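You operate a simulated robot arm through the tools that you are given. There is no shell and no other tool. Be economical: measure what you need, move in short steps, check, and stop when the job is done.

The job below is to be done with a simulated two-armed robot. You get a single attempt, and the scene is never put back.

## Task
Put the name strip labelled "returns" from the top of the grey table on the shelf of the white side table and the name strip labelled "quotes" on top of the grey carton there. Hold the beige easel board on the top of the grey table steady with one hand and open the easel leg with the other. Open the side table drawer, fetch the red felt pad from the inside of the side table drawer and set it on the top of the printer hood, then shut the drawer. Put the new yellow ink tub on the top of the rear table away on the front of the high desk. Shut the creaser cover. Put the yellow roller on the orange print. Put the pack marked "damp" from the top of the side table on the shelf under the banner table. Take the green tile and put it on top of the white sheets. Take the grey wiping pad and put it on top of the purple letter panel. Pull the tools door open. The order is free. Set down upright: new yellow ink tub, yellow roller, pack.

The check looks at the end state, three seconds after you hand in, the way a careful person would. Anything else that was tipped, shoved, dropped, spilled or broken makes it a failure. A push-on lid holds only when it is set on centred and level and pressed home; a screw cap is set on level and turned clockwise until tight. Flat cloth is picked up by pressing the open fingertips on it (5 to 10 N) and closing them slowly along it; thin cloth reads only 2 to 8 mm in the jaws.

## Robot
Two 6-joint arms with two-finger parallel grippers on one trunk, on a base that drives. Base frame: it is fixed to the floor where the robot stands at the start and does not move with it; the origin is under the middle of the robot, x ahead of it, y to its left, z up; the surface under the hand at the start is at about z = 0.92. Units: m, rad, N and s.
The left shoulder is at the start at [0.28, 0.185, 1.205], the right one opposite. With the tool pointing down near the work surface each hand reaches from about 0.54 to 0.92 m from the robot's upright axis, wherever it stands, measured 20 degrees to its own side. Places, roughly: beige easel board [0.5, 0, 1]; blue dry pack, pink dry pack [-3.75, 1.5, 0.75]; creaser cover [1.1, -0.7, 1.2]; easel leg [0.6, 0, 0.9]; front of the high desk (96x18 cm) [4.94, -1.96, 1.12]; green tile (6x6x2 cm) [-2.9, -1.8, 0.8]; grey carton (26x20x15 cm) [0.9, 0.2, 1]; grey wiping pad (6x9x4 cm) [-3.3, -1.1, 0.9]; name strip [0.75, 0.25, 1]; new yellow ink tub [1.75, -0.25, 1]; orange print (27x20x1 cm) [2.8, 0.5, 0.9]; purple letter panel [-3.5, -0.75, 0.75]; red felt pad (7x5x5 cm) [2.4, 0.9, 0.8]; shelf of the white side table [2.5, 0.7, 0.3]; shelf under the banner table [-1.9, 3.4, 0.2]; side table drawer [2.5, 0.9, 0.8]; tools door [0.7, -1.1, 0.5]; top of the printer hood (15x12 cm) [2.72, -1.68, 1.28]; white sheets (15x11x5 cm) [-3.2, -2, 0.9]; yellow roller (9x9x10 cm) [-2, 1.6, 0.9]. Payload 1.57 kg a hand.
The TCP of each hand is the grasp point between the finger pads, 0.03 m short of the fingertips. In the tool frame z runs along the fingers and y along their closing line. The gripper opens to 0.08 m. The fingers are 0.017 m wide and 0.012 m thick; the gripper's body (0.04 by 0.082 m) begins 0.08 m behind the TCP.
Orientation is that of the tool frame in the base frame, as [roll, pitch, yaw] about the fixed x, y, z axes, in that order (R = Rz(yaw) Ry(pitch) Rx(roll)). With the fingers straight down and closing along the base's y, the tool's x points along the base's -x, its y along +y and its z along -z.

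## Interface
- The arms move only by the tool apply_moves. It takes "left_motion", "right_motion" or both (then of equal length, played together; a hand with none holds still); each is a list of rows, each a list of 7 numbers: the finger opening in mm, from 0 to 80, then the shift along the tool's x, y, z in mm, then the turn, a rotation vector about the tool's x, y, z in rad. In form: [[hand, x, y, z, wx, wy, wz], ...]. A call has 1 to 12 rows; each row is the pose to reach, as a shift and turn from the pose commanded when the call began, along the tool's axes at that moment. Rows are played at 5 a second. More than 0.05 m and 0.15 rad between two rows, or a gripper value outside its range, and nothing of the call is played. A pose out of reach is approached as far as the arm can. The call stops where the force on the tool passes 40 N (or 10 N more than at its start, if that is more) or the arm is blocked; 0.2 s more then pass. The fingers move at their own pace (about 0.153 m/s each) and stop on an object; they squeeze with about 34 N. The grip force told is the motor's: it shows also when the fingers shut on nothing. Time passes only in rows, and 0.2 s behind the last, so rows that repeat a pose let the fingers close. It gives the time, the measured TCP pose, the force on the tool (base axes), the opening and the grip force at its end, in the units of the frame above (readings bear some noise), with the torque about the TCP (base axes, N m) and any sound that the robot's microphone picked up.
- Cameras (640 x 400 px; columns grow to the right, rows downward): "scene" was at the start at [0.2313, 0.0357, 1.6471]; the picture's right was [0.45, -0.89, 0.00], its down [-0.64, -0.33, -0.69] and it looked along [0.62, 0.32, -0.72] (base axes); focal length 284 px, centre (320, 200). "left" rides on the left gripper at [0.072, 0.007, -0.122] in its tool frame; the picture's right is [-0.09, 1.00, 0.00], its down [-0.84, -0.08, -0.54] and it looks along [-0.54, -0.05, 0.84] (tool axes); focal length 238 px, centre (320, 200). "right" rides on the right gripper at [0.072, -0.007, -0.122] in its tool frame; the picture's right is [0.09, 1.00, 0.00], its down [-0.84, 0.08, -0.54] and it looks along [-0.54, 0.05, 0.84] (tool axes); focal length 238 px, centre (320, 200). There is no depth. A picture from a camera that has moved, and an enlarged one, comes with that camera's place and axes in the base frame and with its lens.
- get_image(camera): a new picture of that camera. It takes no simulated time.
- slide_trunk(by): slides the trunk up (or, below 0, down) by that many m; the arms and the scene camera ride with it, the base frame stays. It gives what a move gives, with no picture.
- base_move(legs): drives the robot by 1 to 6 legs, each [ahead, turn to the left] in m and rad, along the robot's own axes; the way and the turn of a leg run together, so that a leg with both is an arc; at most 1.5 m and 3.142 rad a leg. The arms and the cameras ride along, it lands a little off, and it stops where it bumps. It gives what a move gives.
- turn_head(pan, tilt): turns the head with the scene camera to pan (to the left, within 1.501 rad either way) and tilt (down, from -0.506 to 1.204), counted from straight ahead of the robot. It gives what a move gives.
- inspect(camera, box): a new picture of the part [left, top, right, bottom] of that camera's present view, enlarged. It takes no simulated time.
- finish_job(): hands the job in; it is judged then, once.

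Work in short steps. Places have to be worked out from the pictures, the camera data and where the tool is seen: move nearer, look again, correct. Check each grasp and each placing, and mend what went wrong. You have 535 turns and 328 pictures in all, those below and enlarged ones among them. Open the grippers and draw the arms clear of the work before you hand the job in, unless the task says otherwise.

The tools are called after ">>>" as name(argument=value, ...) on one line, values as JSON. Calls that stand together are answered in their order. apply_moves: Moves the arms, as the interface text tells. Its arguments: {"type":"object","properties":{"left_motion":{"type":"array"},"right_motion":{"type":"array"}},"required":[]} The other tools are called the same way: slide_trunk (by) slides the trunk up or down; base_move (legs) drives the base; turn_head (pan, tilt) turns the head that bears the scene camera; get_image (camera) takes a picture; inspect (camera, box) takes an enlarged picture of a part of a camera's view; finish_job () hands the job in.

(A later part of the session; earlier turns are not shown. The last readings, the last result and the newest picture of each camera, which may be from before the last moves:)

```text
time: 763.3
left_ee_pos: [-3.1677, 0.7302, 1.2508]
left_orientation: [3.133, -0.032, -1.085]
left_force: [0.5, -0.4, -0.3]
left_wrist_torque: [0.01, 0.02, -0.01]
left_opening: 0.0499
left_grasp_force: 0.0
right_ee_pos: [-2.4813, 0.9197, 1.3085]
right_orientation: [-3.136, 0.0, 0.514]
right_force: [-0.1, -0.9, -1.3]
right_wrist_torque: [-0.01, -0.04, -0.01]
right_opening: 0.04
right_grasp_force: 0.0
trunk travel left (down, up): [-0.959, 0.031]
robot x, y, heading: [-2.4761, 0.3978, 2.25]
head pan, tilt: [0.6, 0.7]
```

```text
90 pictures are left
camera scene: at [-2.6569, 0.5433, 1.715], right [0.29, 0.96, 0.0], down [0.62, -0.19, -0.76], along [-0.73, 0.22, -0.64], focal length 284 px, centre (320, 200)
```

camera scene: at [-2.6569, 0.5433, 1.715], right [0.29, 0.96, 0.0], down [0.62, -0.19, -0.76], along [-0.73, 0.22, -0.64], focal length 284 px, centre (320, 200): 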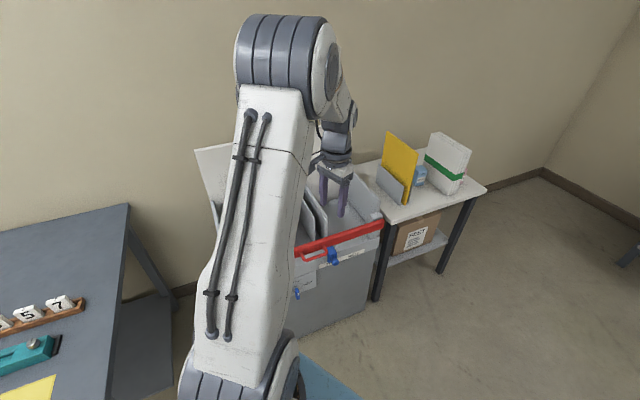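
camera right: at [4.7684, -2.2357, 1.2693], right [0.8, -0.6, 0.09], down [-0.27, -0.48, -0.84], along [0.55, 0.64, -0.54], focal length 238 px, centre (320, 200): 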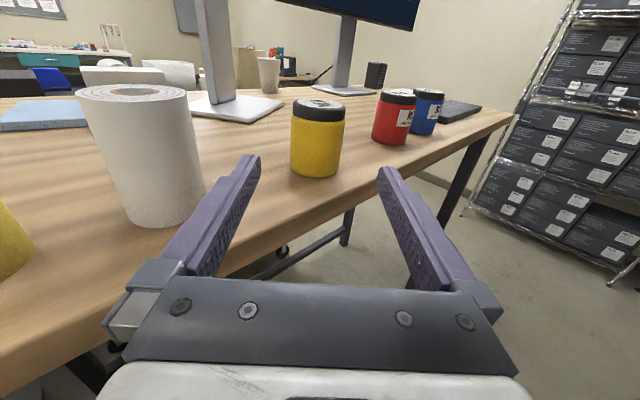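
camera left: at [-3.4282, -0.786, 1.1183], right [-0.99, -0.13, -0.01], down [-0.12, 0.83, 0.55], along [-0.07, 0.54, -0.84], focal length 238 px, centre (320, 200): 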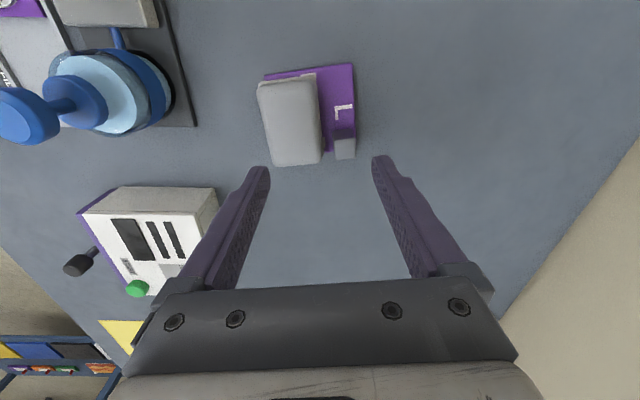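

Unstuck: the elbow is up again. I retract the hand and drive north along the aisle in front of the cabinet.

>>> apply_moves(left_motion=[[50, 35, 0, -15, 0, 0, 0], [50, 70, 0, -30, 0, 0, 0], [50, 105, 0, -45, 0, 0, 0], [50, 140, 0, -60, 0, 0, 0], [50, 175, 0, -75, 0, 0, 0]])

>>> base_move(legs=[[0.5, 0]])

>>> base_move(legs=[[0, -0.62], [0.7, 0]])

>>> get_image(camera="scene")

```text
time: 764.5
left_ee_pos: [-3.0736, 0.5715, 1.3255]
left_orientation: [-3.125, -0.077, -1.087]
left_force: [0.7, -0.6, -0.9]
left_wrist_torque: [0.01, -0.05, 0.01]
left_opening: 0.0502
left_grasp_force: 0.1
right_ee_pos: [-2.4811, 0.9184, 1.3071]
right_orientation: [-3.135, 0.001, 0.511]
right_force: [-0.2, 0.1, -0.7]
right_wrist_torque: [-0.02, -0.06, 0.02]
right_opening: 0.0399
right_grasp_force: 0.1
trunk travel left (down, up): [-0.959, 0.031]
robot x, y, heading: [-2.4726, 0.3922, 2.251]
head pan, tilt: [0.6, 0.7]
```

```text
time: 767.5
left_ee_pos: [-3.3861, 0.9641, 1.3272]
left_orientation: [-3.127, -0.076, -1.092]
left_force: [-0.6, -0.5, 1.0]
left_wrist_torque: [0.0, 0.02, 0.04]
left_opening: 0.05
left_grasp_force: 0.1
right_ee_pos: [-2.7926, 1.3089, 1.3076]
right_orientation: [-3.137, 0.002, 0.508]
right_force: [0.4, -0.2, -0.7]
right_wrist_torque: [-0.04, -0.03, 0.01]
right_opening: 0.0399
right_grasp_force: 0.1
trunk travel left (down, up): [-0.959, 0.031]
robot x, y, heading: [-2.7865, 0.7857, 2.249]
head pan, tilt: [0.6, 0.7]
```

```text
time: 773.0
left_ee_pos: [-3.2048, 1.9842, 1.3257]
left_orientation: [-3.126, -0.075, -1.715]
left_force: [-0.1, 0.0, 0.2]
left_wrist_torque: [0.03, 0.01, -0.03]
left_opening: 0.0498
left_grasp_force: 0.1
right_ee_pos: [-2.5213, 1.9191, 1.3081]
right_orientation: [-3.138, 0.001, -0.114]
right_force: [-1.2, -0.3, -0.3]
right_wrist_torque: [-0.02, -0.02, 0.0]
right_opening: 0.0399
right_grasp_force: 0.1
trunk travel left (down, up): [-0.959, 0.031]
robot x, y, heading: [-2.8223, 1.4892, 1.627]
head pan, tilt: [0.6, 0.7]
```

```text
89 pictures are left
camera scene: at [-2.8831, 1.7157, 1.715], right [0.79, 0.61, 0.0], down [0.39, -0.51, -0.76], along [-0.47, 0.61, -0.64], focal length 284 px, centre (320, 200)
```

scene: 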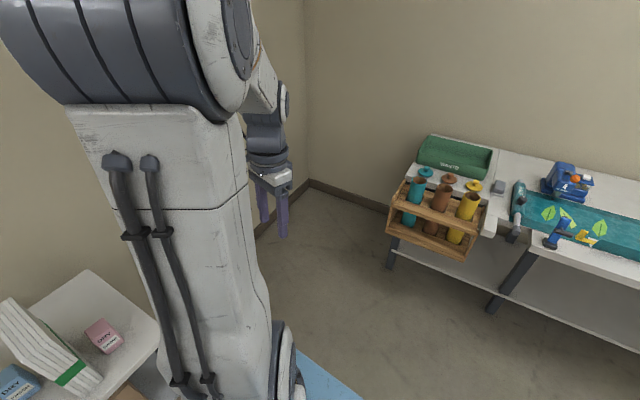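

The pink pack stands at about (-3.72, 1.62), a few centimetres from the white packet. I go a bit further north where I can turn, and face it from the north-east.

>>> base_move(legs=[[0.5, 0], [0, 1.75], [0.1, 0]])

>>> turn_head(pan=0.2, tilt=0.8)

>>> get_image(camera="scene")

```text
time: 777.5
left_ee_pos: [-3.3748, 2.3252, 1.3265]
left_orientation: [-3.126, -0.077, -1.373]
left_force: [-0.7, 0.3, 0.3]
left_wrist_torque: [-0.01, 0.02, 0.01]
left_opening: 0.0499
left_grasp_force: 0.1
right_ee_pos: [-2.7092, 2.493, 1.3074]
right_orientation: [-3.136, 0.0, 0.227]
right_force: [-0.5, -0.6, -0.3]
right_wrist_torque: [0.0, 0.02, 0.03]
right_opening: 0.0401
right_grasp_force: 0.0
trunk travel left (down, up): [-0.959, 0.031]
robot x, y, heading: [-2.85, 1.9851, 1.96]
head pan, tilt: [0.6, 0.7]
stopped in leg 2: the robot was blocked; the commanded pose is now the measured one
```

```text
time: 778.3
left_ee_pos: [-3.376, 2.3247, 1.3269]
left_orientation: [-3.125, -0.076, -1.373]
left_force: [-0.2, 0.4, -0.4]
left_wrist_torque: [0.01, -0.01, -0.02]
left_opening: 0.0499
left_grasp_force: 0.2
right_ee_pos: [-2.7106, 2.4918, 1.3068]
right_orientation: [-3.137, 0.001, 0.227]
right_force: [-0.3, 0.5, -0.6]
right_wrist_torque: [0.0, 0.0, 0.03]
right_opening: 0.0402
right_grasp_force: 0.0
trunk travel left (down, up): [-0.959, 0.031]
robot x, y, heading: [-2.8529, 1.9883, 1.963]
head pan, tilt: [0.201, 0.799]
```

```text
88 pictures are left
camera scene: at [-2.9574, 2.2004, 1.7068], right [0.83, 0.56, 0.0], down [0.4, -0.59, -0.7], along [-0.39, 0.58, -0.72], focal length 284 px, centre (320, 200)
```

scene: 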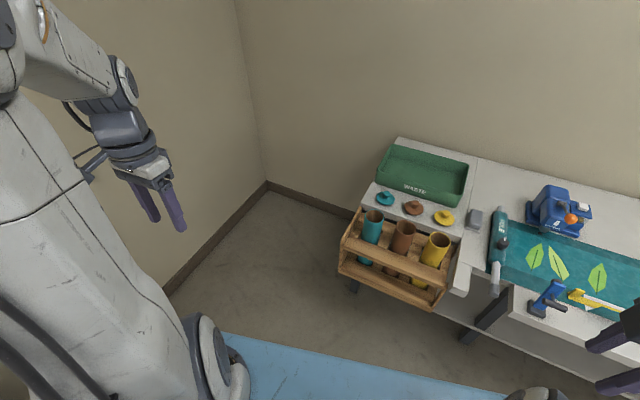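

>>> base_move(legs=[[0.2, 0]])

>>> base_move(legs=[[0, 1.45]])

>>> turn_head(pan=0.2, tilt=0.8)

>>> get_image(camera="scene")

```text
time: 779.9
left_ee_pos: [-3.4525, 2.5087, 1.3257]
left_orientation: [-3.124, -0.075, -1.373]
left_force: [-0.5, 0.4, 0.2]
left_wrist_torque: [-0.01, 0.02, -0.04]
left_opening: 0.0501
left_grasp_force: 0.1
right_ee_pos: [-2.7865, 2.6773, 1.3084]
right_orientation: [-3.136, 0.002, 0.228]
right_force: [0.6, -0.2, 0.3]
right_wrist_torque: [0.0, -0.04, 0.0]
right_opening: 0.0399
right_grasp_force: 0.1
trunk travel left (down, up): [-0.959, 0.031]
robot x, y, heading: [-2.9296, 2.1723, 1.963]
head pan, tilt: [0.201, 0.799]
```

```text
time: 783.9
left_ee_pos: [-3.321, 1.6872, 1.3261]
left_orientation: [-3.123, -0.074, 0.085]
left_force: [1.2, -0.7, 0.6]
left_wrist_torque: [-0.01, 0.03, 0.02]
left_opening: 0.0499
left_grasp_force: 0.0
right_ee_pos: [-3.4133, 2.3688, 1.3077]
right_orientation: [-3.135, 0.003, 1.687]
right_force: [0.4, -0.4, 0.3]
right_wrist_torque: [0.04, -0.02, 0.01]
right_opening: 0.0399
right_grasp_force: 0.0
trunk travel left (down, up): [-0.959, 0.031]
robot x, y, heading: [-2.9264, 2.1701, -2.86]
head pan, tilt: [0.201, 0.799]
```

```text
time: 784.5
left_ee_pos: [-3.3233, 1.6884, 1.3253]
left_orientation: [-3.125, -0.079, 0.085]
left_force: [-0.5, -0.8, -0.3]
left_wrist_torque: [0.0, 0.02, 0.01]
left_opening: 0.0498
left_grasp_force: 0.0
right_ee_pos: [-3.414, 2.3678, 1.308]
right_orientation: [-3.138, 0.001, 1.686]
right_force: [-0.3, 0.0, 0.6]
right_wrist_torque: [-0.04, 0.04, 0.0]
right_opening: 0.04
right_grasp_force: 0.2
trunk travel left (down, up): [-0.959, 0.031]
robot x, y, heading: [-2.9244, 2.1759, -2.862]
head pan, tilt: [0.201, 0.799]
```

```text
87 pictures are left
camera scene: at [-3.1531, 2.0892, 1.7068], right [-0.46, 0.89, 0.0], down [0.64, 0.33, -0.7], along [-0.62, -0.32, -0.72], focal length 284 px, centre (320, 200)
```

scene: 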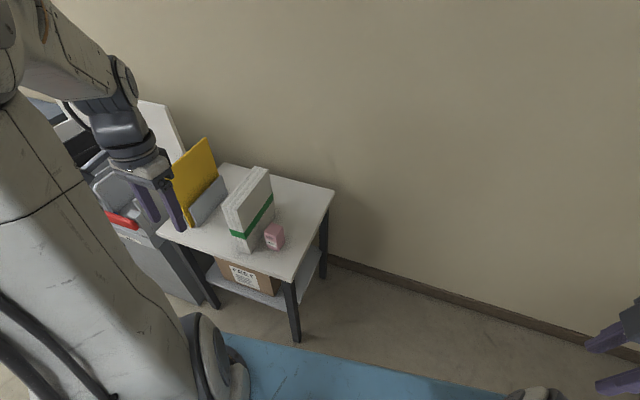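

>>> inspect(camera="scene", box=[200, 150, 344, 290])

```text
2.86 times, centred on (272, 220) of scene
camera zoom: at [-3.1531, 2.0892, 1.7068], right [-0.46, 0.89, 0.0], down [0.64, 0.33, -0.7], along [-0.62, -0.32, -0.72], focal length 812 px, centre (457, 143)
```

zoom: 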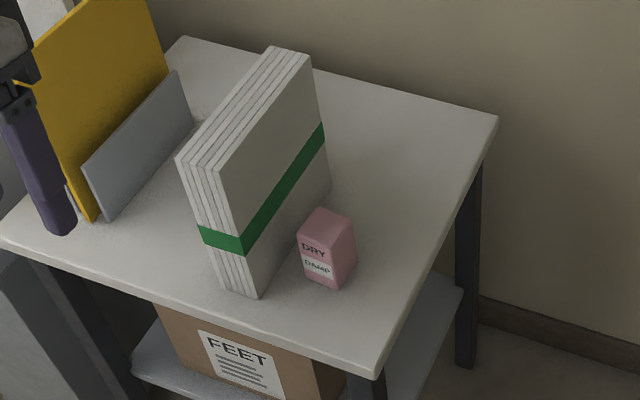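

The pack (about 7 x 4.5 x 8 cm) stands 3.5 cm from the white packet, centred at (-3.663, 1.627). I level the left hand and move above it, turned so that it closes along x, parallel to the packet.

>>> apply_moves(left_motion=[[60, -20, 0, 0, 0, -0.04, 0], [60, -40, 0, 0, 0, -0.077, 0]])

>>> apply_moves(left_motion=[[80, -28, 3, 5, 0, 0, -0.135], [80, -56, 6, 10, 0, 0, -0.27], [80, -84, 9, 20, 0, 0, -0.405], [80, -112, 12, 30, 0, 0, -0.54], [80, -140, 15, 40, 0, 0, -0.675], [80, -168, 18, 50, 0, 0, -0.81], [80, -196, 21, 60, 0, 0, -0.945], [80, -224, 24, 70, 0, 0, -1.08], [80, -252, 27, 80, 0, 0, -1.215], [80, -280, 30, 90, 0, 0, -1.35], [80, -304, 32, 100, 0, 0, -1.485]])

>>> get_image(camera="left")

```text
time: 785.1
left_ee_pos: [-3.3622, 1.6839, 1.3243]
left_orientation: [-3.124, 0.001, 0.087]
left_force: [0.6, -0.1, 0.1]
left_wrist_torque: [0.01, -0.02, 0.01]
left_opening: 0.0598
left_grasp_force: 0.1
right_ee_pos: [-3.4142, 2.3674, 1.3077]
right_orientation: [-3.135, 0.0, 1.687]
right_force: [-1.2, -0.2, 0.2]
right_wrist_torque: [0.03, -0.03, -0.01]
right_opening: 0.0401
right_grasp_force: 0.0
trunk travel left (down, up): [-0.959, 0.031]
robot x, y, heading: [-2.93, 2.1719, -2.865]
head pan, tilt: [0.201, 0.799]
```

```text
time: 787.5
left_ee_pos: [-3.662, 1.6272, 1.2216]
left_orientation: [-3.138, -0.017, 1.576]
left_force: [-0.3, -0.2, 0.4]
left_wrist_torque: [0.02, -0.01, 0.0]
left_opening: 0.0802
left_grasp_force: 0.1
right_ee_pos: [-3.4144, 2.3683, 1.3069]
right_orientation: [-3.136, 0.002, 1.686]
right_force: [-0.3, 0.0, -0.2]
right_wrist_torque: [-0.01, 0.04, 0.04]
right_opening: 0.04
right_grasp_force: 0.0
trunk travel left (down, up): [-0.959, 0.031]
robot x, y, heading: [-2.9287, 2.1725, -2.862]
head pan, tilt: [0.201, 0.799]
```

```text
85 pictures are left
camera left: at [-3.6563, 1.6975, 1.3441], right [1.0, -0.09, 0.0], down [-0.07, -0.85, 0.53], along [-0.05, -0.53, -0.85], focal length 238 px, centre (320, 200)
```

left: 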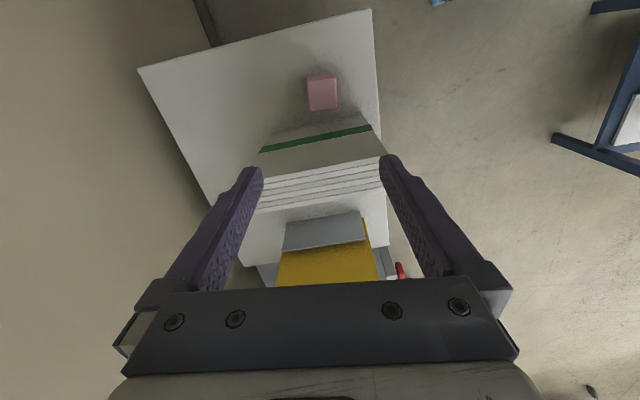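

>>> apply_moves(left_motion=[[80, 5, 0, 45, 0, 0, 0], [80, 6, 0, 90, 0, 0, 0], [80, 6, 0, 135, 0, 0, 0], [80, 6, 0, 180, 0, 0, 0], [80, 6, 0, 220, 0, 0, 0], [80, 6, 0, 255, 0, 0, 0]])

>>> get_image(camera="left")

```text
time: 788.9
left_ee_pos: [-3.6631, 1.6383, 0.9671]
left_orientation: [-3.137, -0.016, 1.573]
left_force: [-0.2, -0.1, 0.6]
left_wrist_torque: [0.0, -0.01, 0.03]
left_opening: 0.0801
left_grasp_force: 0.1
right_ee_pos: [-3.4127, 2.3682, 1.3081]
right_orientation: [-3.135, 0.002, 1.686]
right_force: [-0.4, 0.3, 1.1]
right_wrist_torque: [0.0, 0.03, 0.02]
right_opening: 0.0399
right_grasp_force: 0.0
trunk travel left (down, up): [-0.959, 0.031]
robot x, y, heading: [-2.9278, 2.168, -2.862]
head pan, tilt: [0.201, 0.799]
```

```text
84 pictures are left
camera left: at [-3.6562, 1.7079, 1.0901], right [1.0, -0.09, -0.01], down [-0.07, -0.85, 0.53], along [-0.05, -0.53, -0.85], focal length 238 px, centre (320, 200)
```

left: 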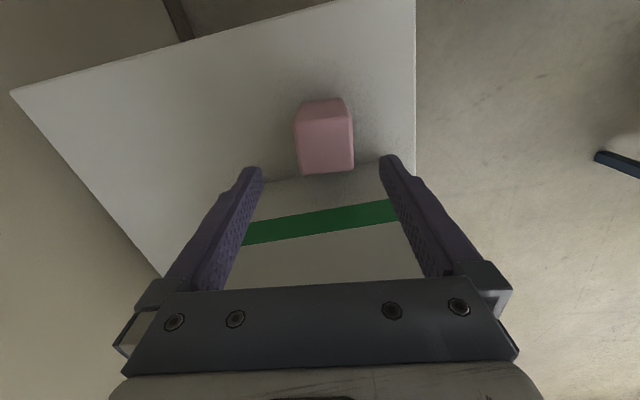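

>>> apply_moves(left_motion=[[80, 0, 3, 40, 0, 0, 0], [80, 0, 3, 80, 0, 0, 0], [80, 0, 3, 115, 0, 0, 0], [40, 0, 3, 115, 0, 0, 0], [40, 0, 3, 115, 0, 0, 0], [40, 0, 3, 115, 0, 0, 0], [40, 0, 3, 75, 0, 0, 0], [40, 0, 3, 35, 0, 0, 0]])

>>> get_image(camera="left")

```text
time: 790.7
left_ee_pos: [-3.659, 1.6395, 0.9346]
left_orientation: [-3.139, -0.018, 1.571]
left_force: [1.1, -0.2, -2.3]
left_wrist_torque: [0.01, 0.0, -0.01]
left_opening: 0.0574
left_grasp_force: 34.2
left hand out of reach, approached as far as the arm can: row 2, 3, 4, 5, 6, 7
right_ee_pos: [-3.414, 2.3686, 1.3072]
right_orientation: [-3.136, 0.001, 1.687]
right_force: [1.6, -0.1, -0.2]
right_wrist_torque: [0.02, 0.0, 0.02]
right_opening: 0.04
right_grasp_force: 0.0
trunk travel left (down, up): [-0.959, 0.031]
robot x, y, heading: [-2.9295, 2.1757, -2.865]
head pan, tilt: [0.201, 0.799]
```

```text
83 pictures are left
camera left: at [-3.6531, 1.7083, 1.0563], right [1.0, -0.09, 0.0], down [-0.08, -0.85, 0.53], along [-0.05, -0.53, -0.85], focal length 238 px, centre (320, 200)
```

left: 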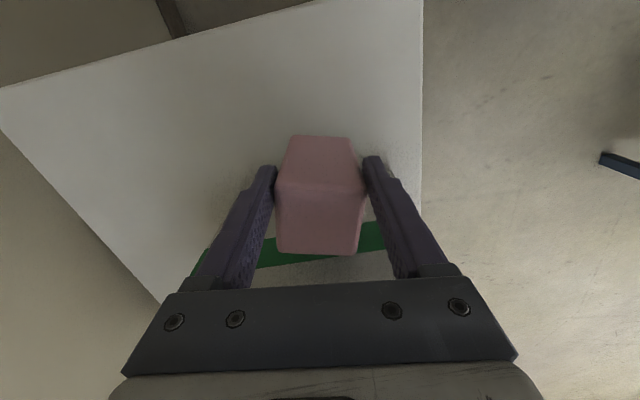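

The pack is in hand. I lift it high and retract.

>>> apply_moves(left_motion=[[40, 0, 0, -45, 0, 0, 0], [40, 0, 0, -90, 0, 0, 0], [40, 0, 0, -135, 0, 0, 0], [40, 0, 0, -180, 0, 0, 0], [40, 0, 0, -225, 0, 0, 0], [40, 0, 0, -270, 0, 0, 0], [40, 0, 0, -310, 0, 0, 0]])

>>> apply_moves(left_motion=[[40, 10, 20, 0, 0, 0, 0.1], [40, 20, 50, 0, 0, 0, 0.2], [40, 30, 80, 0, 0, 0, 0.3], [40, 40, 110, 0, 0, 0, 0.4], [40, 50, 140, 0, 0, 0, 0.5], [40, 60, 170, 0, 0, 0, 0.6], [40, 65, 200, 0, 0, 0, 0.7], [40, 70, 230, 0, 0, 0, 0.8], [40, 70, 260, 0, 0, 0, 0.9], [40, 70, 290, 0, 0, 0, 1.0]])

```text
time: 792.3
left_ee_pos: [-3.6574, 1.6335, 1.2435]
left_orientation: [-3.139, -0.018, 1.573]
left_force: [-0.2, -0.5, -1.4]
left_wrist_torque: [0.02, -0.01, 0.02]
left_opening: 0.0574
left_grasp_force: 34.1
right_ee_pos: [-3.4146, 2.3691, 1.3074]
right_orientation: [-3.137, 0.003, 1.686]
right_force: [-1.1, 1.0, -0.2]
right_wrist_torque: [0.02, -0.01, -0.04]
right_opening: 0.0398
right_grasp_force: 0.1
trunk travel left (down, up): [-0.959, 0.031]
robot x, y, heading: [-2.9281, 2.1752, -2.86]
head pan, tilt: [0.201, 0.799]
```

```text
time: 794.5
left_ee_pos: [-3.3682, 1.7043, 1.2456]
left_orientation: [-3.125, -0.006, 0.57]
left_force: [0.3, -0.4, -1.7]
left_wrist_torque: [0.03, -0.01, -0.01]
left_opening: 0.0576
left_grasp_force: 34.1
right_ee_pos: [-3.4138, 2.3682, 1.3075]
right_orientation: [-3.136, 0.001, 1.687]
right_force: [-0.4, 0.2, -0.3]
right_wrist_torque: [-0.02, 0.03, 0.0]
right_opening: 0.0402
right_grasp_force: 0.0
trunk travel left (down, up): [-0.959, 0.031]
robot x, y, heading: [-2.9287, 2.1688, -2.864]
head pan, tilt: [0.201, 0.799]
```

>>> base_move(legs=[[0, -2.3]])

>>> turn_head(pan=-0.5, tilt=0.6)

>>> get_image(camera="scene")

```text
time: 800.3
left_ee_pos: [-2.9822, 2.8121, 1.2444]
left_orientation: [-3.125, -0.005, -1.724]
left_force: [-0.3, 0.1, -3.0]
left_wrist_torque: [-0.08, 0.02, 0.0]
left_opening: 0.0571
left_grasp_force: 34.2
right_ee_pos: [-2.4589, 2.4055, 1.3081]
right_orientation: [-3.136, 0.002, -0.612]
right_force: [-0.2, 0.1, 0.0]
right_wrist_torque: [0.01, 0.02, 0.01]
right_opening: 0.0401
right_grasp_force: 0.0
trunk travel left (down, up): [-0.959, 0.031]
robot x, y, heading: [-2.9271, 2.1724, 1.124]
head pan, tilt: [0.201, 0.799]
```

```text
time: 801.4
left_ee_pos: [-2.9841, 2.8121, 1.2444]
left_orientation: [-3.125, -0.006, -1.725]
left_force: [0.6, 0.0, -2.7]
left_wrist_torque: [-0.04, -0.02, -0.04]
left_opening: 0.0568
left_grasp_force: 33.7
right_ee_pos: [-2.4566, 2.4042, 1.3077]
right_orientation: [-3.137, 0.001, -0.612]
right_force: [0.3, 0.2, -0.2]
right_wrist_torque: [0.01, 0.0, 0.01]
right_opening: 0.0399
right_grasp_force: 0.0
trunk travel left (down, up): [-0.959, 0.031]
robot x, y, heading: [-2.9277, 2.1741, 1.122]
head pan, tilt: [-0.499, 0.6]
```

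```text
82 pictures are left
camera scene: at [-2.787, 2.3671, 1.7236], right [0.59, -0.81, 0.0], down [-0.46, -0.33, -0.82], along [0.67, 0.48, -0.57], focal length 284 px, centre (320, 200)
```

scene: 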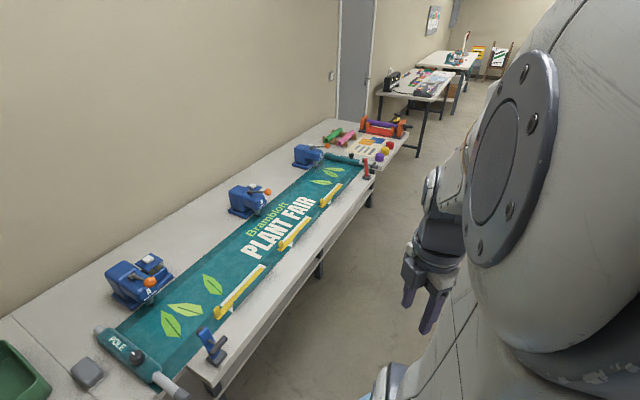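

The banner table's front edge is at y ≈ 2.8. Its shelf can be reached at the west part, around (-2.35, 3.0). I reposition slightly and retract the hand before lowering the trunk.

>>> apply_moves(left_motion=[[40, 25, -15, 0, 0, 0, 0], [40, 50, -30, 0, 0, 0, 0], [40, 75, -50, 0, 0, 0, 0], [40, 100, -70, 0, 0, 0, 0], [40, 120, -90, 0, 0, 0, 0]])

>>> base_move(legs=[[0, -0.9], [0.22, 0]])

>>> base_move(legs=[[0, 0.65]])

```text
time: 802.6
left_ee_pos: [-2.9039, 2.7067, 1.2616]
left_orientation: [-3.127, -0.008, -1.726]
left_force: [0.0, 0.3, -2.7]
left_wrist_torque: [-0.04, 0.02, 0.0]
left_opening: 0.0573
left_grasp_force: 33.6
left hand out of reach, approached as far as the arm can: row 4, 5
right_ee_pos: [-2.4568, 2.4044, 1.3072]
right_orientation: [-3.137, 0.001, -0.611]
right_force: [1.1, -0.5, 0.8]
right_wrist_torque: [-0.02, -0.01, 0.0]
right_opening: 0.0399
right_grasp_force: 0.1
trunk travel left (down, up): [-0.959, 0.031]
robot x, y, heading: [-2.9289, 2.1658, 1.124]
head pan, tilt: [-0.499, 0.6]
```

```text
time: 806.6
left_ee_pos: [-2.2809, 2.5404, 1.2613]
left_orientation: [-3.125, -0.01, -2.616]
left_force: [0.0, 0.4, -2.5]
left_wrist_torque: [-0.05, 0.05, -0.04]
left_opening: 0.0569
left_grasp_force: 34.3
right_ee_pos: [-2.235, 2.0037, 1.3077]
right_orientation: [-3.137, 0.001, -1.503]
right_force: [0.3, 0.6, -0.7]
right_wrist_torque: [-0.02, -0.01, 0.0]
right_opening: 0.04
right_grasp_force: 0.1
trunk travel left (down, up): [-0.959, 0.031]
robot x, y, heading: [-2.7119, 2.2209, 0.234]
head pan, tilt: [-0.499, 0.6]
```

```text
time: 808.8
left_ee_pos: [-2.5647, 2.7378, 1.2631]
left_orientation: [-3.126, -0.009, -1.962]
left_force: [0.1, 0.4, -2.3]
left_wrist_torque: [-0.06, 0.05, 0.02]
left_opening: 0.0568
left_grasp_force: 34.3
right_ee_pos: [-2.2, 2.3392, 1.3074]
right_orientation: [-3.136, 0.0, -0.849]
right_force: [0.5, 0.2, 0.6]
right_wrist_torque: [0.0, 0.01, 0.04]
right_opening: 0.0398
right_grasp_force: 0.1
trunk travel left (down, up): [-0.959, 0.031]
robot x, y, heading: [-2.711, 2.2231, 0.887]
head pan, tilt: [-0.499, 0.6]
```

>>> base_move(legs=[[0, -0.2]])

>>> slide_trunk(by=-0.4)

>>> turn_head(pan=0.4, tilt=0.7)

>>> get_image(camera="scene")

```text
time: 809.9
left_ee_pos: [-2.4648, 2.6978, 1.2605]
left_orientation: [-3.126, -0.007, -2.163]
left_force: [0.5, 0.9, -1.6]
left_wrist_torque: [-0.03, -0.03, -0.01]
left_opening: 0.0565
left_grasp_force: 34.5
right_ee_pos: [-2.1868, 2.2346, 1.3091]
right_orientation: [-3.137, 0.001, -1.049]
right_force: [0.7, -0.3, 0.0]
right_wrist_torque: [-0.02, -0.02, 0.0]
right_opening: 0.0398
right_grasp_force: 0.1
trunk travel left (down, up): [-0.959, 0.031]
robot x, y, heading: [-2.7113, 2.2219, 0.683]
head pan, tilt: [-0.499, 0.6]
```

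```text
time: 813.7
left_ee_pos: [-2.4629, 2.6991, 0.8612]
left_orientation: [-3.127, -0.009, -2.164]
left_force: [0.1, -0.3, -1.3]
left_wrist_torque: [-0.06, 0.01, -0.01]
left_opening: 0.0569
left_grasp_force: 33.5
right_ee_pos: [-2.1874, 2.2356, 0.9075]
right_orientation: [-3.136, 0.001, -1.048]
right_force: [-0.8, 0.0, -0.8]
right_wrist_torque: [-0.03, -0.01, -0.02]
right_opening: 0.0401
right_grasp_force: 0.1
trunk travel left (down, up): [-0.559, 0.431]
robot x, y, heading: [-2.7098, 2.2226, 0.689]
head pan, tilt: [-0.499, 0.6]
```

```text
time: 814.9
left_ee_pos: [-2.4637, 2.6995, 0.8602]
left_orientation: [-3.126, -0.008, -2.162]
left_force: [0.2, -0.7, -2.6]
left_wrist_torque: [-0.08, 0.04, -0.01]
left_opening: 0.0566
left_grasp_force: 33.7
right_ee_pos: [-2.1882, 2.236, 0.9081]
right_orientation: [-3.137, 0.001, -1.049]
right_force: [-0.6, 0.7, 0.5]
right_wrist_torque: [-0.02, -0.01, 0.01]
right_opening: 0.0402
right_grasp_force: 0.1
trunk travel left (down, up): [-0.559, 0.431]
robot x, y, heading: [-2.711, 2.2236, 0.687]
head pan, tilt: [0.4, 0.7]
```

```text
81 pictures are left
camera scene: at [-2.5495, 2.3989, 1.315], right [0.89, -0.47, 0.0], down [-0.3, -0.57, -0.76], along [0.36, 0.68, -0.64], focal length 284 px, centre (320, 200)
```

scene: 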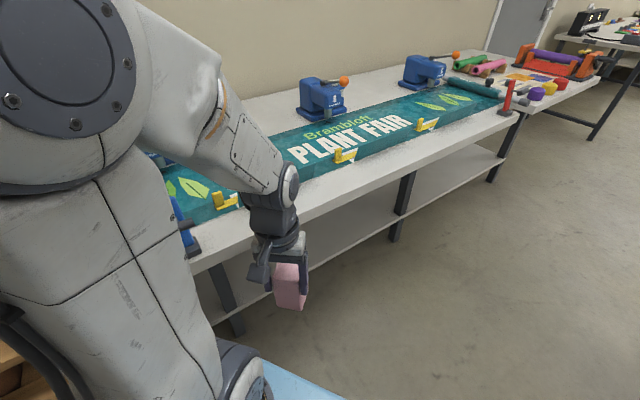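

The shelf's front edge is near y 3.1, set back under the top. I lower the trunk completely here, then drive in with the arms below the table top.

>>> slide_trunk(by=-0.4)

>>> slide_trunk(by=-0.12)

>>> base_move(legs=[[0.25, 0]])

>>> get_image(camera="scene")

```text
time: 818.8
left_ee_pos: [-2.4642, 2.6988, 0.462]
left_orientation: [-3.124, -0.01, -2.162]
left_force: [0.4, 0.2, -1.4]
left_wrist_torque: [-0.04, -0.01, -0.01]
left_opening: 0.0566
left_grasp_force: 34.6
right_ee_pos: [-2.1873, 2.2354, 0.5084]
right_orientation: [-3.137, 0.002, -1.049]
right_force: [0.4, -0.5, 0.1]
right_wrist_torque: [-0.01, 0.03, 0.01]
right_opening: 0.0401
right_grasp_force: 0.0
trunk travel left (down, up): [-0.159, 0.831]
robot x, y, heading: [-2.7142, 2.2205, 0.683]
head pan, tilt: [0.4, 0.7]
```

```text
time: 820.3
left_ee_pos: [-2.4632, 2.6997, 0.3415]
left_orientation: [-3.125, -0.009, -2.162]
left_force: [-0.2, 0.0, -2.6]
left_wrist_torque: [-0.02, 0.04, -0.02]
left_opening: 0.0564
left_grasp_force: 33.6
right_ee_pos: [-2.1869, 2.2351, 0.3873]
right_orientation: [-3.137, 0.002, -1.049]
right_force: [-0.4, -0.6, -0.1]
right_wrist_torque: [0.02, -0.02, 0.03]
right_opening: 0.0399
right_grasp_force: 0.0
trunk travel left (down, up): [-0.039, 0.951]
robot x, y, heading: [-2.7134, 2.2229, 0.686]
head pan, tilt: [0.4, 0.7]
```

```text
time: 822.1
left_ee_pos: [-2.2685, 2.8573, 0.341]
left_orientation: [-3.125, -0.01, -2.164]
left_force: [0.2, -0.6, -1.4]
left_wrist_torque: [-0.03, 0.06, 0.02]
left_opening: 0.0565
left_grasp_force: 33.5
right_ee_pos: [-1.9912, 2.3944, 0.3867]
right_orientation: [-3.136, 0.003, -1.051]
right_force: [-0.3, 0.1, -0.6]
right_wrist_torque: [0.01, -0.01, 0.01]
right_opening: 0.04
right_grasp_force: 0.0
trunk travel left (down, up): [-0.039, 0.951]
robot x, y, heading: [-2.5151, 2.3855, 0.688]
head pan, tilt: [0.4, 0.7]
```

```text
80 pictures are left
camera scene: at [-2.3534, 2.559, 0.795], right [0.88, -0.47, 0.0], down [-0.3, -0.57, -0.76], along [0.36, 0.68, -0.64], focal length 284 px, centre (320, 200)
```

scene: 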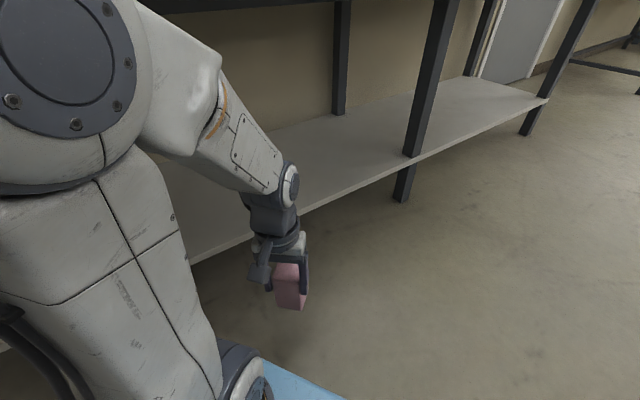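

To be safe about the shelf height I raise the pack 20 cm (still under the table top) before moving in further.

>>> apply_moves(left_motion=[[40, 0, 0, -40, 0, 0, 0], [40, 0, 0, -80, 0, 0, 0], [40, 0, 0, -120, 0, 0, 0], [40, 0, 0, -150, 0, 0, 0]])

>>> base_move(legs=[[0.12, 0.4]])

>>> get_image(camera="left")

>>> get_image(camera="scene")

```text
time: 823.1
left_ee_pos: [-2.2658, 2.8636, 0.49]
left_orientation: [-3.126, -0.013, -2.165]
left_force: [-0.3, -0.1, -1.6]
left_wrist_torque: [-0.07, 0.05, 0.01]
left_opening: 0.0564
left_grasp_force: 33.8
left hand out of reach, approached as far as the arm can: row 4
right_ee_pos: [-1.9927, 2.3946, 0.3876]
right_orientation: [-3.135, 0.002, -1.049]
right_force: [0.8, 0.2, 0.1]
right_wrist_torque: [-0.01, -0.03, -0.01]
right_opening: 0.04
right_grasp_force: 0.0
trunk travel left (down, up): [-0.039, 0.951]
robot x, y, heading: [-2.5172, 2.3819, 0.687]
head pan, tilt: [0.4, 0.7]
```

```text
time: 824.8
left_ee_pos: [-2.3945, 3.0075, 0.4867]
left_orientation: [-3.127, -0.021, -1.777]
left_force: [0.0, 0.0, -2.3]
left_wrist_torque: [-0.06, 0.01, -0.01]
left_opening: 0.0566
left_grasp_force: 34.1
right_ee_pos: [-1.9603, 2.6825, 0.3872]
right_orientation: [-3.138, 0.001, -0.661]
right_force: [-0.5, 1.1, -1.0]
right_wrist_torque: [0.03, -0.01, 0.0]
right_opening: 0.0399
right_grasp_force: 0.1
trunk travel left (down, up): [-0.039, 0.951]
robot x, y, heading: [-2.4423, 2.4735, 1.075]
head pan, tilt: [0.4, 0.7]
stopped in leg 1: the robot was blocked; the commanded pose is now the measured one
```

```text
79 pictures are left
camera left: at [-2.4172, 2.9402, 0.6087], right [-0.96, 0.29, -0.02], down [0.24, 0.82, 0.52], along [0.17, 0.5, -0.85], focal length 238 px, centre (320, 200)
```

left: 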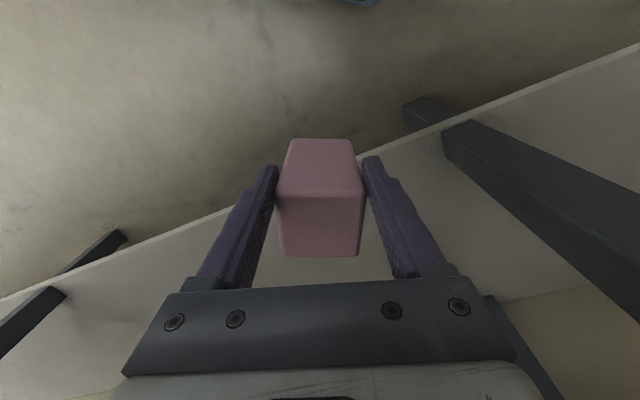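

```text
78 pictures are left
camera scene: at [-2.3582, 2.6977, 0.7943], right [1.0, -0.1, 0.0], down [-0.06, -0.64, -0.76], along [0.07, 0.76, -0.64], focal length 284 px, centre (320, 200)
```

scene: 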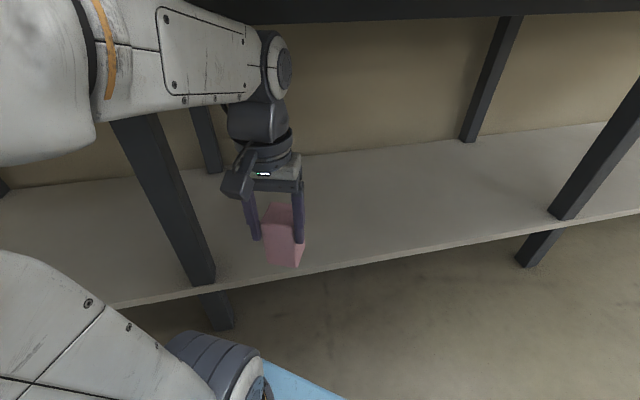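

The shelf top is at z ≈ 0.15–0.2 with its edge at y ≈ 3.14. I move the pack inward over the shelf while lowering.

>>> apply_moves(left_motion=[[40, -36, -3, 12, 0, 0, 0], [40, -72, -5, 25, 0, 0, 0], [40, -108, -8, 40, 0, 0, 0], [40, -144, -11, 55, 0, 0, 0], [40, -180, -14, 75, 0, 0, 0], [40, -215, -16, 95, 0, 0, 0]])

>>> get_image(camera="left")

>>> get_image(camera="scene")

```text
time: 825.4
left_ee_pos: [-2.3848, 3.0382, 0.4921]
left_orientation: [-3.11, 0.112, -1.783]
left_force: [-0.4, 0.6, -1.8]
left_wrist_torque: [-0.12, 0.01, 0.0]
left_opening: 0.0565
left_grasp_force: 34.0
right_ee_pos: [-1.9631, 2.6795, 0.383]
right_orientation: [-3.139, 0.004, -0.661]
right_force: [-1.3, 0.9, -0.2]
right_wrist_torque: [-0.05, -0.01, 0.02]
right_opening: 0.0398
right_grasp_force: 0.0
trunk travel left (down, up): [-0.039, 0.951]
robot x, y, heading: [-2.444, 2.4662, 1.076]
head pan, tilt: [0.4, 0.7]
stopped in row 3 (left hand): the arm was blocked; the commanded pose is now the measured one
```

```text
77 pictures are left
camera left: at [-2.4142, 2.9569, 0.6039], right [-0.95, 0.3, -0.02], down [0.22, 0.74, 0.63], along [0.21, 0.6, -0.77], focal length 238 px, centre (320, 200)
```

left: 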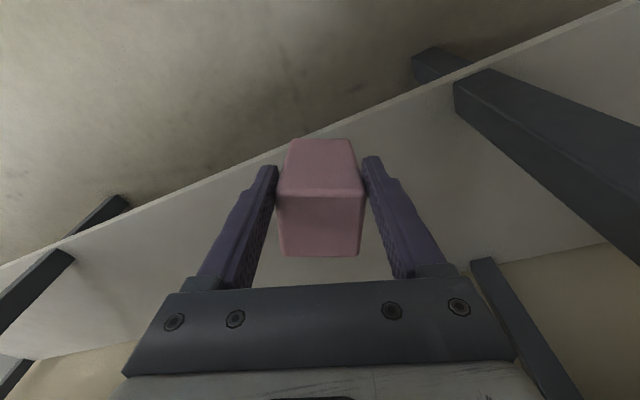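

```text
76 pictures are left
camera scene: at [-2.3584, 2.695, 0.7906], right [1.0, -0.1, 0.0], down [-0.06, -0.64, -0.76], along [0.07, 0.76, -0.65], focal length 284 px, centre (320, 200)
```

scene: 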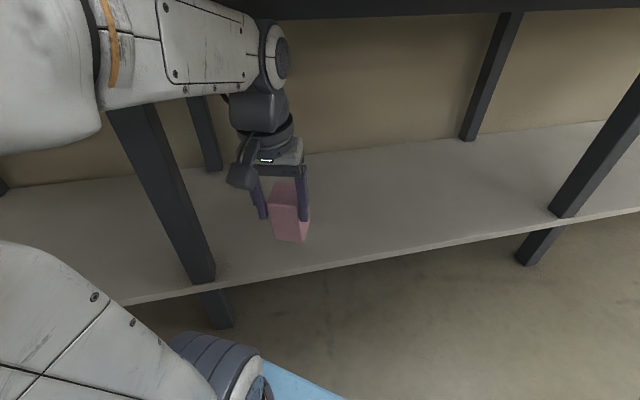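

The raised elbow meets the table's edge. I pull back, lower the hand, and move the base back so the arm works more stretched with a lower elbow.

>>> apply_moves(left_motion=[[40, 20, 0, 0, 0, 0.05, 0], [40, 40, 0, 10, 0, 0.11, 0], [40, 40, 0, 45, 0, 0.11, 0], [40, 40, 0, 80, 0, 0.11, 0]])

>>> base_move(legs=[[-0.16, 0]])

>>> get_image(camera="scene")

```text
time: 826.4
left_ee_pos: [-2.3887, 3.0175, 0.4185]
left_orientation: [-3.109, 0.021, -1.782]
left_force: [-0.1, 0.2, -1.7]
left_wrist_torque: [-0.03, 0.01, 0.0]
left_opening: 0.0565
left_grasp_force: 34.1
left hand out of reach, approached as far as the arm can: row 1, 2
right_ee_pos: [-1.9607, 2.6821, 0.3889]
right_orientation: [-3.135, 0.001, -0.659]
right_force: [0.1, -0.4, -0.3]
right_wrist_torque: [0.0, -0.01, 0.02]
right_opening: 0.0398
right_grasp_force: 0.1
trunk travel left (down, up): [-0.039, 0.951]
robot x, y, heading: [-2.4373, 2.4664, 1.079]
head pan, tilt: [0.4, 0.7]
```

```text
time: 827.8
left_ee_pos: [-2.4646, 2.876, 0.4172]
left_orientation: [-3.106, 0.019, -1.782]
left_force: [0.0, -0.1, -2.7]
left_wrist_torque: [-0.07, 0.02, 0.02]
left_opening: 0.0563
left_grasp_force: 33.7
right_ee_pos: [-2.0379, 2.539, 0.3882]
right_orientation: [-3.137, 0.003, -0.661]
right_force: [-0.3, 0.8, 0.9]
right_wrist_torque: [0.0, 0.01, 0.01]
right_opening: 0.0399
right_grasp_force: 0.2
trunk travel left (down, up): [-0.039, 0.951]
robot x, y, heading: [-2.5189, 2.3271, 1.079]
head pan, tilt: [0.4, 0.7]
```

```text
75 pictures are left
camera scene: at [-2.4357, 2.5545, 0.795], right [1.0, -0.09, 0.0], down [-0.06, -0.64, -0.76], along [0.07, 0.76, -0.64], focal length 284 px, centre (320, 200)
```

scene: 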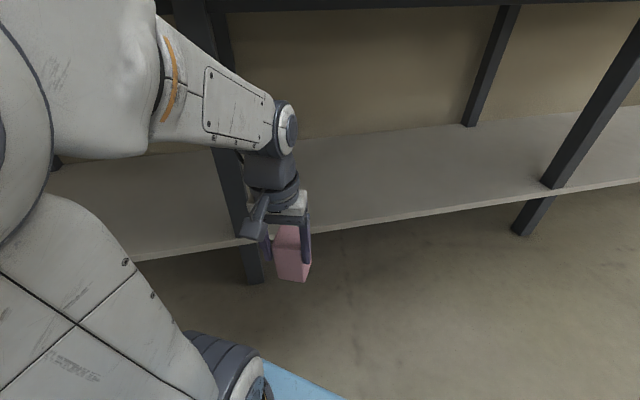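

>>> apply_moves(left_motion=[[40, -30, -15, 4, 0, 0.01, 0], [40, -65, -30, 8, 0, 0.02, 0], [40, -105, -45, 12, 0, 0.02, 0], [40, -145, -59, 16, 0, 0.02, 0], [40, -185, -59, 20, 0, 0.02, 0], [40, -225, -59, 24, 0, 0.02, 0], [40, -265, -59, 28, 0, 0.02, 0], [40, -305, -59, 30, 0, 0.02, 0], [40, -340, -59, 30, 0, 0.02, 0]])

>>> get_image(camera="scene")

```text
time: 829.8
left_ee_pos: [-2.3335, 3.197, 0.3971]
left_orientation: [-3.108, -0.003, -1.784]
left_force: [-0.3, 0.5, -2.0]
left_wrist_torque: [-0.03, 0.04, 0.04]
left_opening: 0.0566
left_grasp_force: 34.4
right_ee_pos: [-2.0379, 2.5385, 0.387]
right_orientation: [-3.137, 0.002, -0.662]
right_force: [0.4, -0.3, -0.3]
right_wrist_torque: [0.01, -0.02, 0.02]
right_opening: 0.0402
right_grasp_force: 0.0
trunk travel left (down, up): [-0.039, 0.951]
robot x, y, heading: [-2.5212, 2.3293, 1.085]
head pan, tilt: [0.4, 0.7]
```

```text
74 pictures are left
camera scene: at [-2.4357, 2.5544, 0.7951], right [1.0, -0.09, 0.0], down [-0.06, -0.64, -0.76], along [0.07, 0.76, -0.64], focal length 284 px, centre (320, 200)
```

scene: 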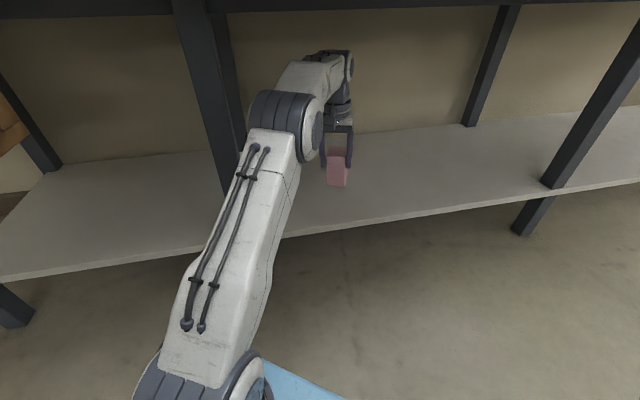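

The pack is over the shelf. I level it and lower in steps to contact.

>>> apply_moves(left_motion=[[40, 0, 0, 30, -0.015, 0, 0], [40, -5, 0, 60, -0.033, 0, 0], [40, -10, 0, 90, -0.033, 0, 0], [40, -10, 0, 110, -0.033, 0, 0]])

```text
time: 830.8
left_ee_pos: [-2.3272, 3.2092, 0.3012]
left_orientation: [-3.141, 0.021, -1.783]
left_force: [1.1, -2.2, 8.7]
left_wrist_torque: [0.06, 0.3, -0.04]
left_opening: 0.056
left_grasp_force: 9.2
right_ee_pos: [-2.0384, 2.5395, 0.3878]
right_orientation: [-3.137, 0.001, -0.663]
right_force: [0.6, 0.4, 0.0]
right_wrist_torque: [-0.01, -0.03, 0.0]
right_opening: 0.0401
right_grasp_force: 0.0
trunk travel left (down, up): [-0.039, 0.951]
robot x, y, heading: [-2.5231, 2.3262, 1.079]
head pan, tilt: [0.4, 0.7]
stopped in row 4 (left hand): the force on the tool passed its limit at 76 N (the readings are from after the stop); the commanded pose is now the measured one
```

Contact: the shelf is at about z 0.245. I open and draw back.

>>> apply_moves(left_motion=[[40, 0, 0, -2, 0, 0, 0], [80, 0, 0, -2, 0, 0, 0], [80, 0, 0, -2, 0, 0, 0], [80, 0, 0, -30, 0, 0, 0], [80, 0, 0, -65, 0, 0, 0], [80, 0, 0, -95, 0, 0, 0]])

>>> get_image(camera="left")

```text
time: 832.2
left_ee_pos: [-2.3285, 3.2087, 0.3941]
left_orientation: [-3.139, 0.018, -1.782]
left_force: [-0.7, 0.4, -0.7]
left_wrist_torque: [-0.01, 0.01, -0.02]
left_opening: 0.0798
left_grasp_force: 0.1
right_ee_pos: [-2.0371, 2.5395, 0.3875]
right_orientation: [-3.135, 0.002, -0.66]
right_force: [-0.3, 0.4, 0.7]
right_wrist_torque: [0.01, 0.0, 0.01]
right_opening: 0.0402
right_grasp_force: 0.0
trunk travel left (down, up): [-0.039, 0.951]
robot x, y, heading: [-2.5162, 2.3292, 1.075]
head pan, tilt: [0.4, 0.7]
```

```text
73 pictures are left
camera left: at [-2.3512, 3.1362, 0.5133], right [-0.95, 0.3, 0.0], down [0.25, 0.79, 0.56], along [0.17, 0.53, -0.83], focal length 238 px, centre (320, 200)
```

left: 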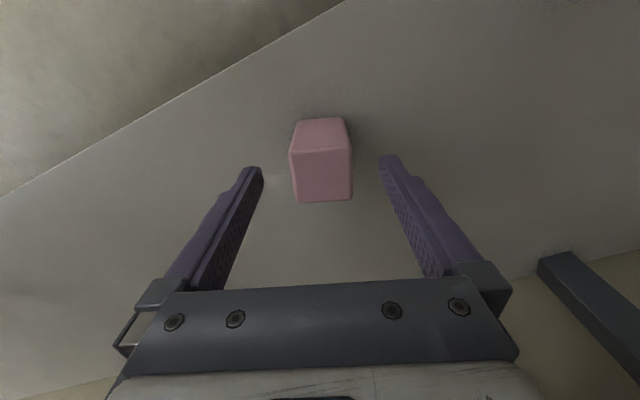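

The pack stands upright on the shelf. I withdraw the hand from under the table.

>>> apply_moves(left_motion=[[60, 40, 0, 0, 0, 0, 0], [60, 80, 0, 0, 0, 0, 0], [60, 120, 0, 0, 0, 0, 0], [60, 160, 10, 0, 0, 0, 0], [60, 200, 20, 0, 0, 0, 0], [60, 240, 35, 0, 0, 0, 0], [60, 280, 50, 0, 0, 0, 0], [60, 320, 59, 0, 0, 0, 0], [60, 345, 59, 0, 0, 0, 0]])

>>> get_image(camera="scene")

```text
time: 834.2
left_ee_pos: [-2.4593, 2.8813, 0.3884]
left_orientation: [-3.141, 0.019, -1.784]
left_force: [-0.3, 0.0, 0.2]
left_wrist_torque: [0.0, 0.01, 0.03]
left_opening: 0.06
left_grasp_force: 0.2
right_ee_pos: [-2.038, 2.5401, 0.3883]
right_orientation: [-3.137, 0.002, -0.662]
right_force: [-0.2, 0.0, 0.3]
right_wrist_torque: [0.02, 0.01, 0.01]
right_opening: 0.0397
right_grasp_force: 0.1
trunk travel left (down, up): [-0.039, 0.951]
robot x, y, heading: [-2.5191, 2.329, 1.077]
head pan, tilt: [0.4, 0.7]
```

```text
72 pictures are left
camera scene: at [-2.4357, 2.5545, 0.795], right [1.0, -0.09, 0.0], down [-0.06, -0.64, -0.76], along [0.07, 0.76, -0.64], focal length 284 px, centre (320, 200)
```

scene: 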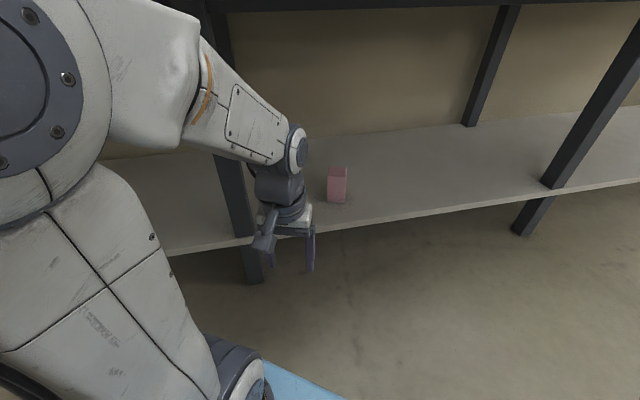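

>>> base_move(legs=[[-0.22, 0]])

>>> slide_trunk(by=0.4)

>>> slide_trunk(by=0.4)

>>> slide_trunk(by=0.12)

>>> turn_head(pan=-1.4, tilt=0.8)

>>> get_image(camera="scene")

```text
time: 835.9
left_ee_pos: [-2.5632, 2.6884, 0.3873]
left_orientation: [-3.14, 0.017, -1.784]
left_force: [-0.6, -0.4, 0.8]
left_wrist_torque: [0.0, 0.02, 0.0]
left_opening: 0.0598
left_grasp_force: 0.1
right_ee_pos: [-2.1409, 2.3453, 0.3875]
right_orientation: [-3.137, 0.003, -0.661]
right_force: [-0.1, 0.9, 0.3]
right_wrist_torque: [0.01, 0.0, 0.01]
right_opening: 0.0398
right_grasp_force: 0.0
trunk travel left (down, up): [-0.039, 0.951]
robot x, y, heading: [-2.6242, 2.1359, 1.077]
head pan, tilt: [0.4, 0.7]
```

```text
time: 839.8
left_ee_pos: [-2.5638, 2.6886, 0.788]
left_orientation: [-3.139, 0.017, -1.783]
left_force: [0.1, -0.3, -0.4]
left_wrist_torque: [0.0, -0.01, 0.0]
left_opening: 0.06
left_grasp_force: 0.0
right_ee_pos: [-2.1425, 2.3461, 0.7881]
right_orientation: [-3.137, 0.002, -0.661]
right_force: [0.4, -0.1, -0.4]
right_wrist_torque: [0.01, -0.02, 0.0]
right_opening: 0.0398
right_grasp_force: 0.0
trunk travel left (down, up): [-0.439, 0.551]
robot x, y, heading: [-2.624, 2.1368, 1.08]
head pan, tilt: [0.4, 0.7]
```

```text
time: 843.6
left_ee_pos: [-2.5629, 2.6882, 1.1873]
left_orientation: [-3.139, 0.018, -1.785]
left_force: [0.0, -0.1, 0.2]
left_wrist_torque: [-0.03, 0.0, 0.04]
left_opening: 0.06
left_grasp_force: 0.0
right_ee_pos: [-2.1423, 2.3453, 1.1881]
right_orientation: [-3.135, 0.001, -0.661]
right_force: [0.2, -0.7, 0.0]
right_wrist_torque: [0.04, 0.01, -0.03]
right_opening: 0.0401
right_grasp_force: 0.1
trunk travel left (down, up): [-0.839, 0.151]
robot x, y, heading: [-2.6224, 2.1338, 1.084]
head pan, tilt: [0.4, 0.7]
```

```text
time: 845.1
left_ee_pos: [-2.5651, 2.6873, 1.3073]
left_orientation: [-3.138, 0.017, -1.784]
left_force: [0.4, -0.4, 0.8]
left_wrist_torque: [-0.01, 0.03, 0.01]
left_opening: 0.06
left_grasp_force: 0.1
right_ee_pos: [-2.1412, 2.3456, 1.3069]
right_orientation: [-3.136, 0.003, -0.662]
right_force: [0.4, 0.3, -0.3]
right_wrist_torque: [0.0, 0.01, 0.01]
right_opening: 0.0397
right_grasp_force: 0.0
trunk travel left (down, up): [-0.959, 0.031]
robot x, y, heading: [-2.622, 2.1352, 1.081]
head pan, tilt: [0.4, 0.7]
```

```text
time: 846.9
left_ee_pos: [-2.5638, 2.6883, 1.309]
left_orientation: [-3.14, 0.018, -1.785]
left_force: [-0.1, -0.1, -1.2]
left_wrist_torque: [-0.01, -0.01, 0.03]
left_opening: 0.0599
left_grasp_force: 0.0
right_ee_pos: [-2.1416, 2.3447, 1.3084]
right_orientation: [-3.135, 0.001, -0.662]
right_force: [0.4, -0.6, 0.1]
right_wrist_torque: [0.03, -0.01, 0.03]
right_opening: 0.04
right_grasp_force: 0.0
trunk travel left (down, up): [-0.959, 0.031]
robot x, y, heading: [-2.6243, 2.1385, 1.081]
head pan, tilt: [-1.4, 0.799]
```

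```text
71 pictures are left
camera scene: at [-2.4713, 2.2498, 1.7068], right [-0.32, -0.95, 0.0], down [-0.68, 0.23, -0.7], along [0.66, -0.22, -0.72], focal length 284 px, centre (320, 200)
```

scene: 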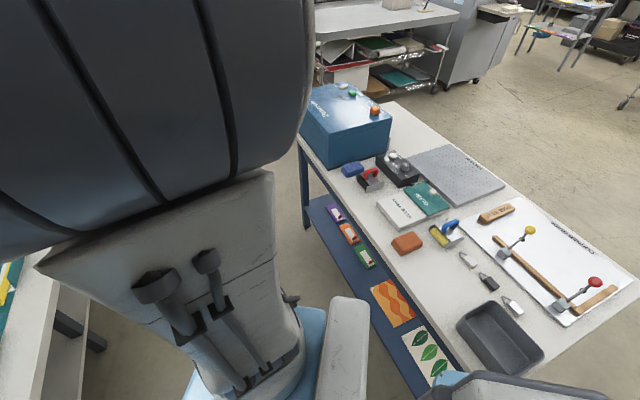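

>>> inspect(camera="scene", box=[370, 180, 510, 280])

```text
4.00 times, centred on (440, 230) of scene
camera zoom: at [-2.4713, 2.2498, 1.7068], right [-0.32, -0.95, 0.0], down [-0.68, 0.23, -0.7], along [0.66, -0.22, -0.72], focal length 1136 px, centre (-160, 80)
```

zoom: 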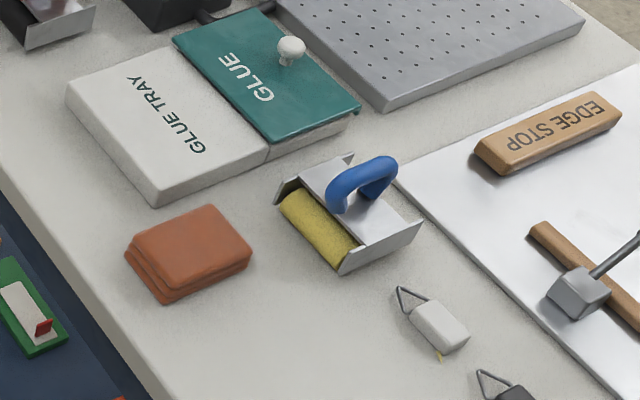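

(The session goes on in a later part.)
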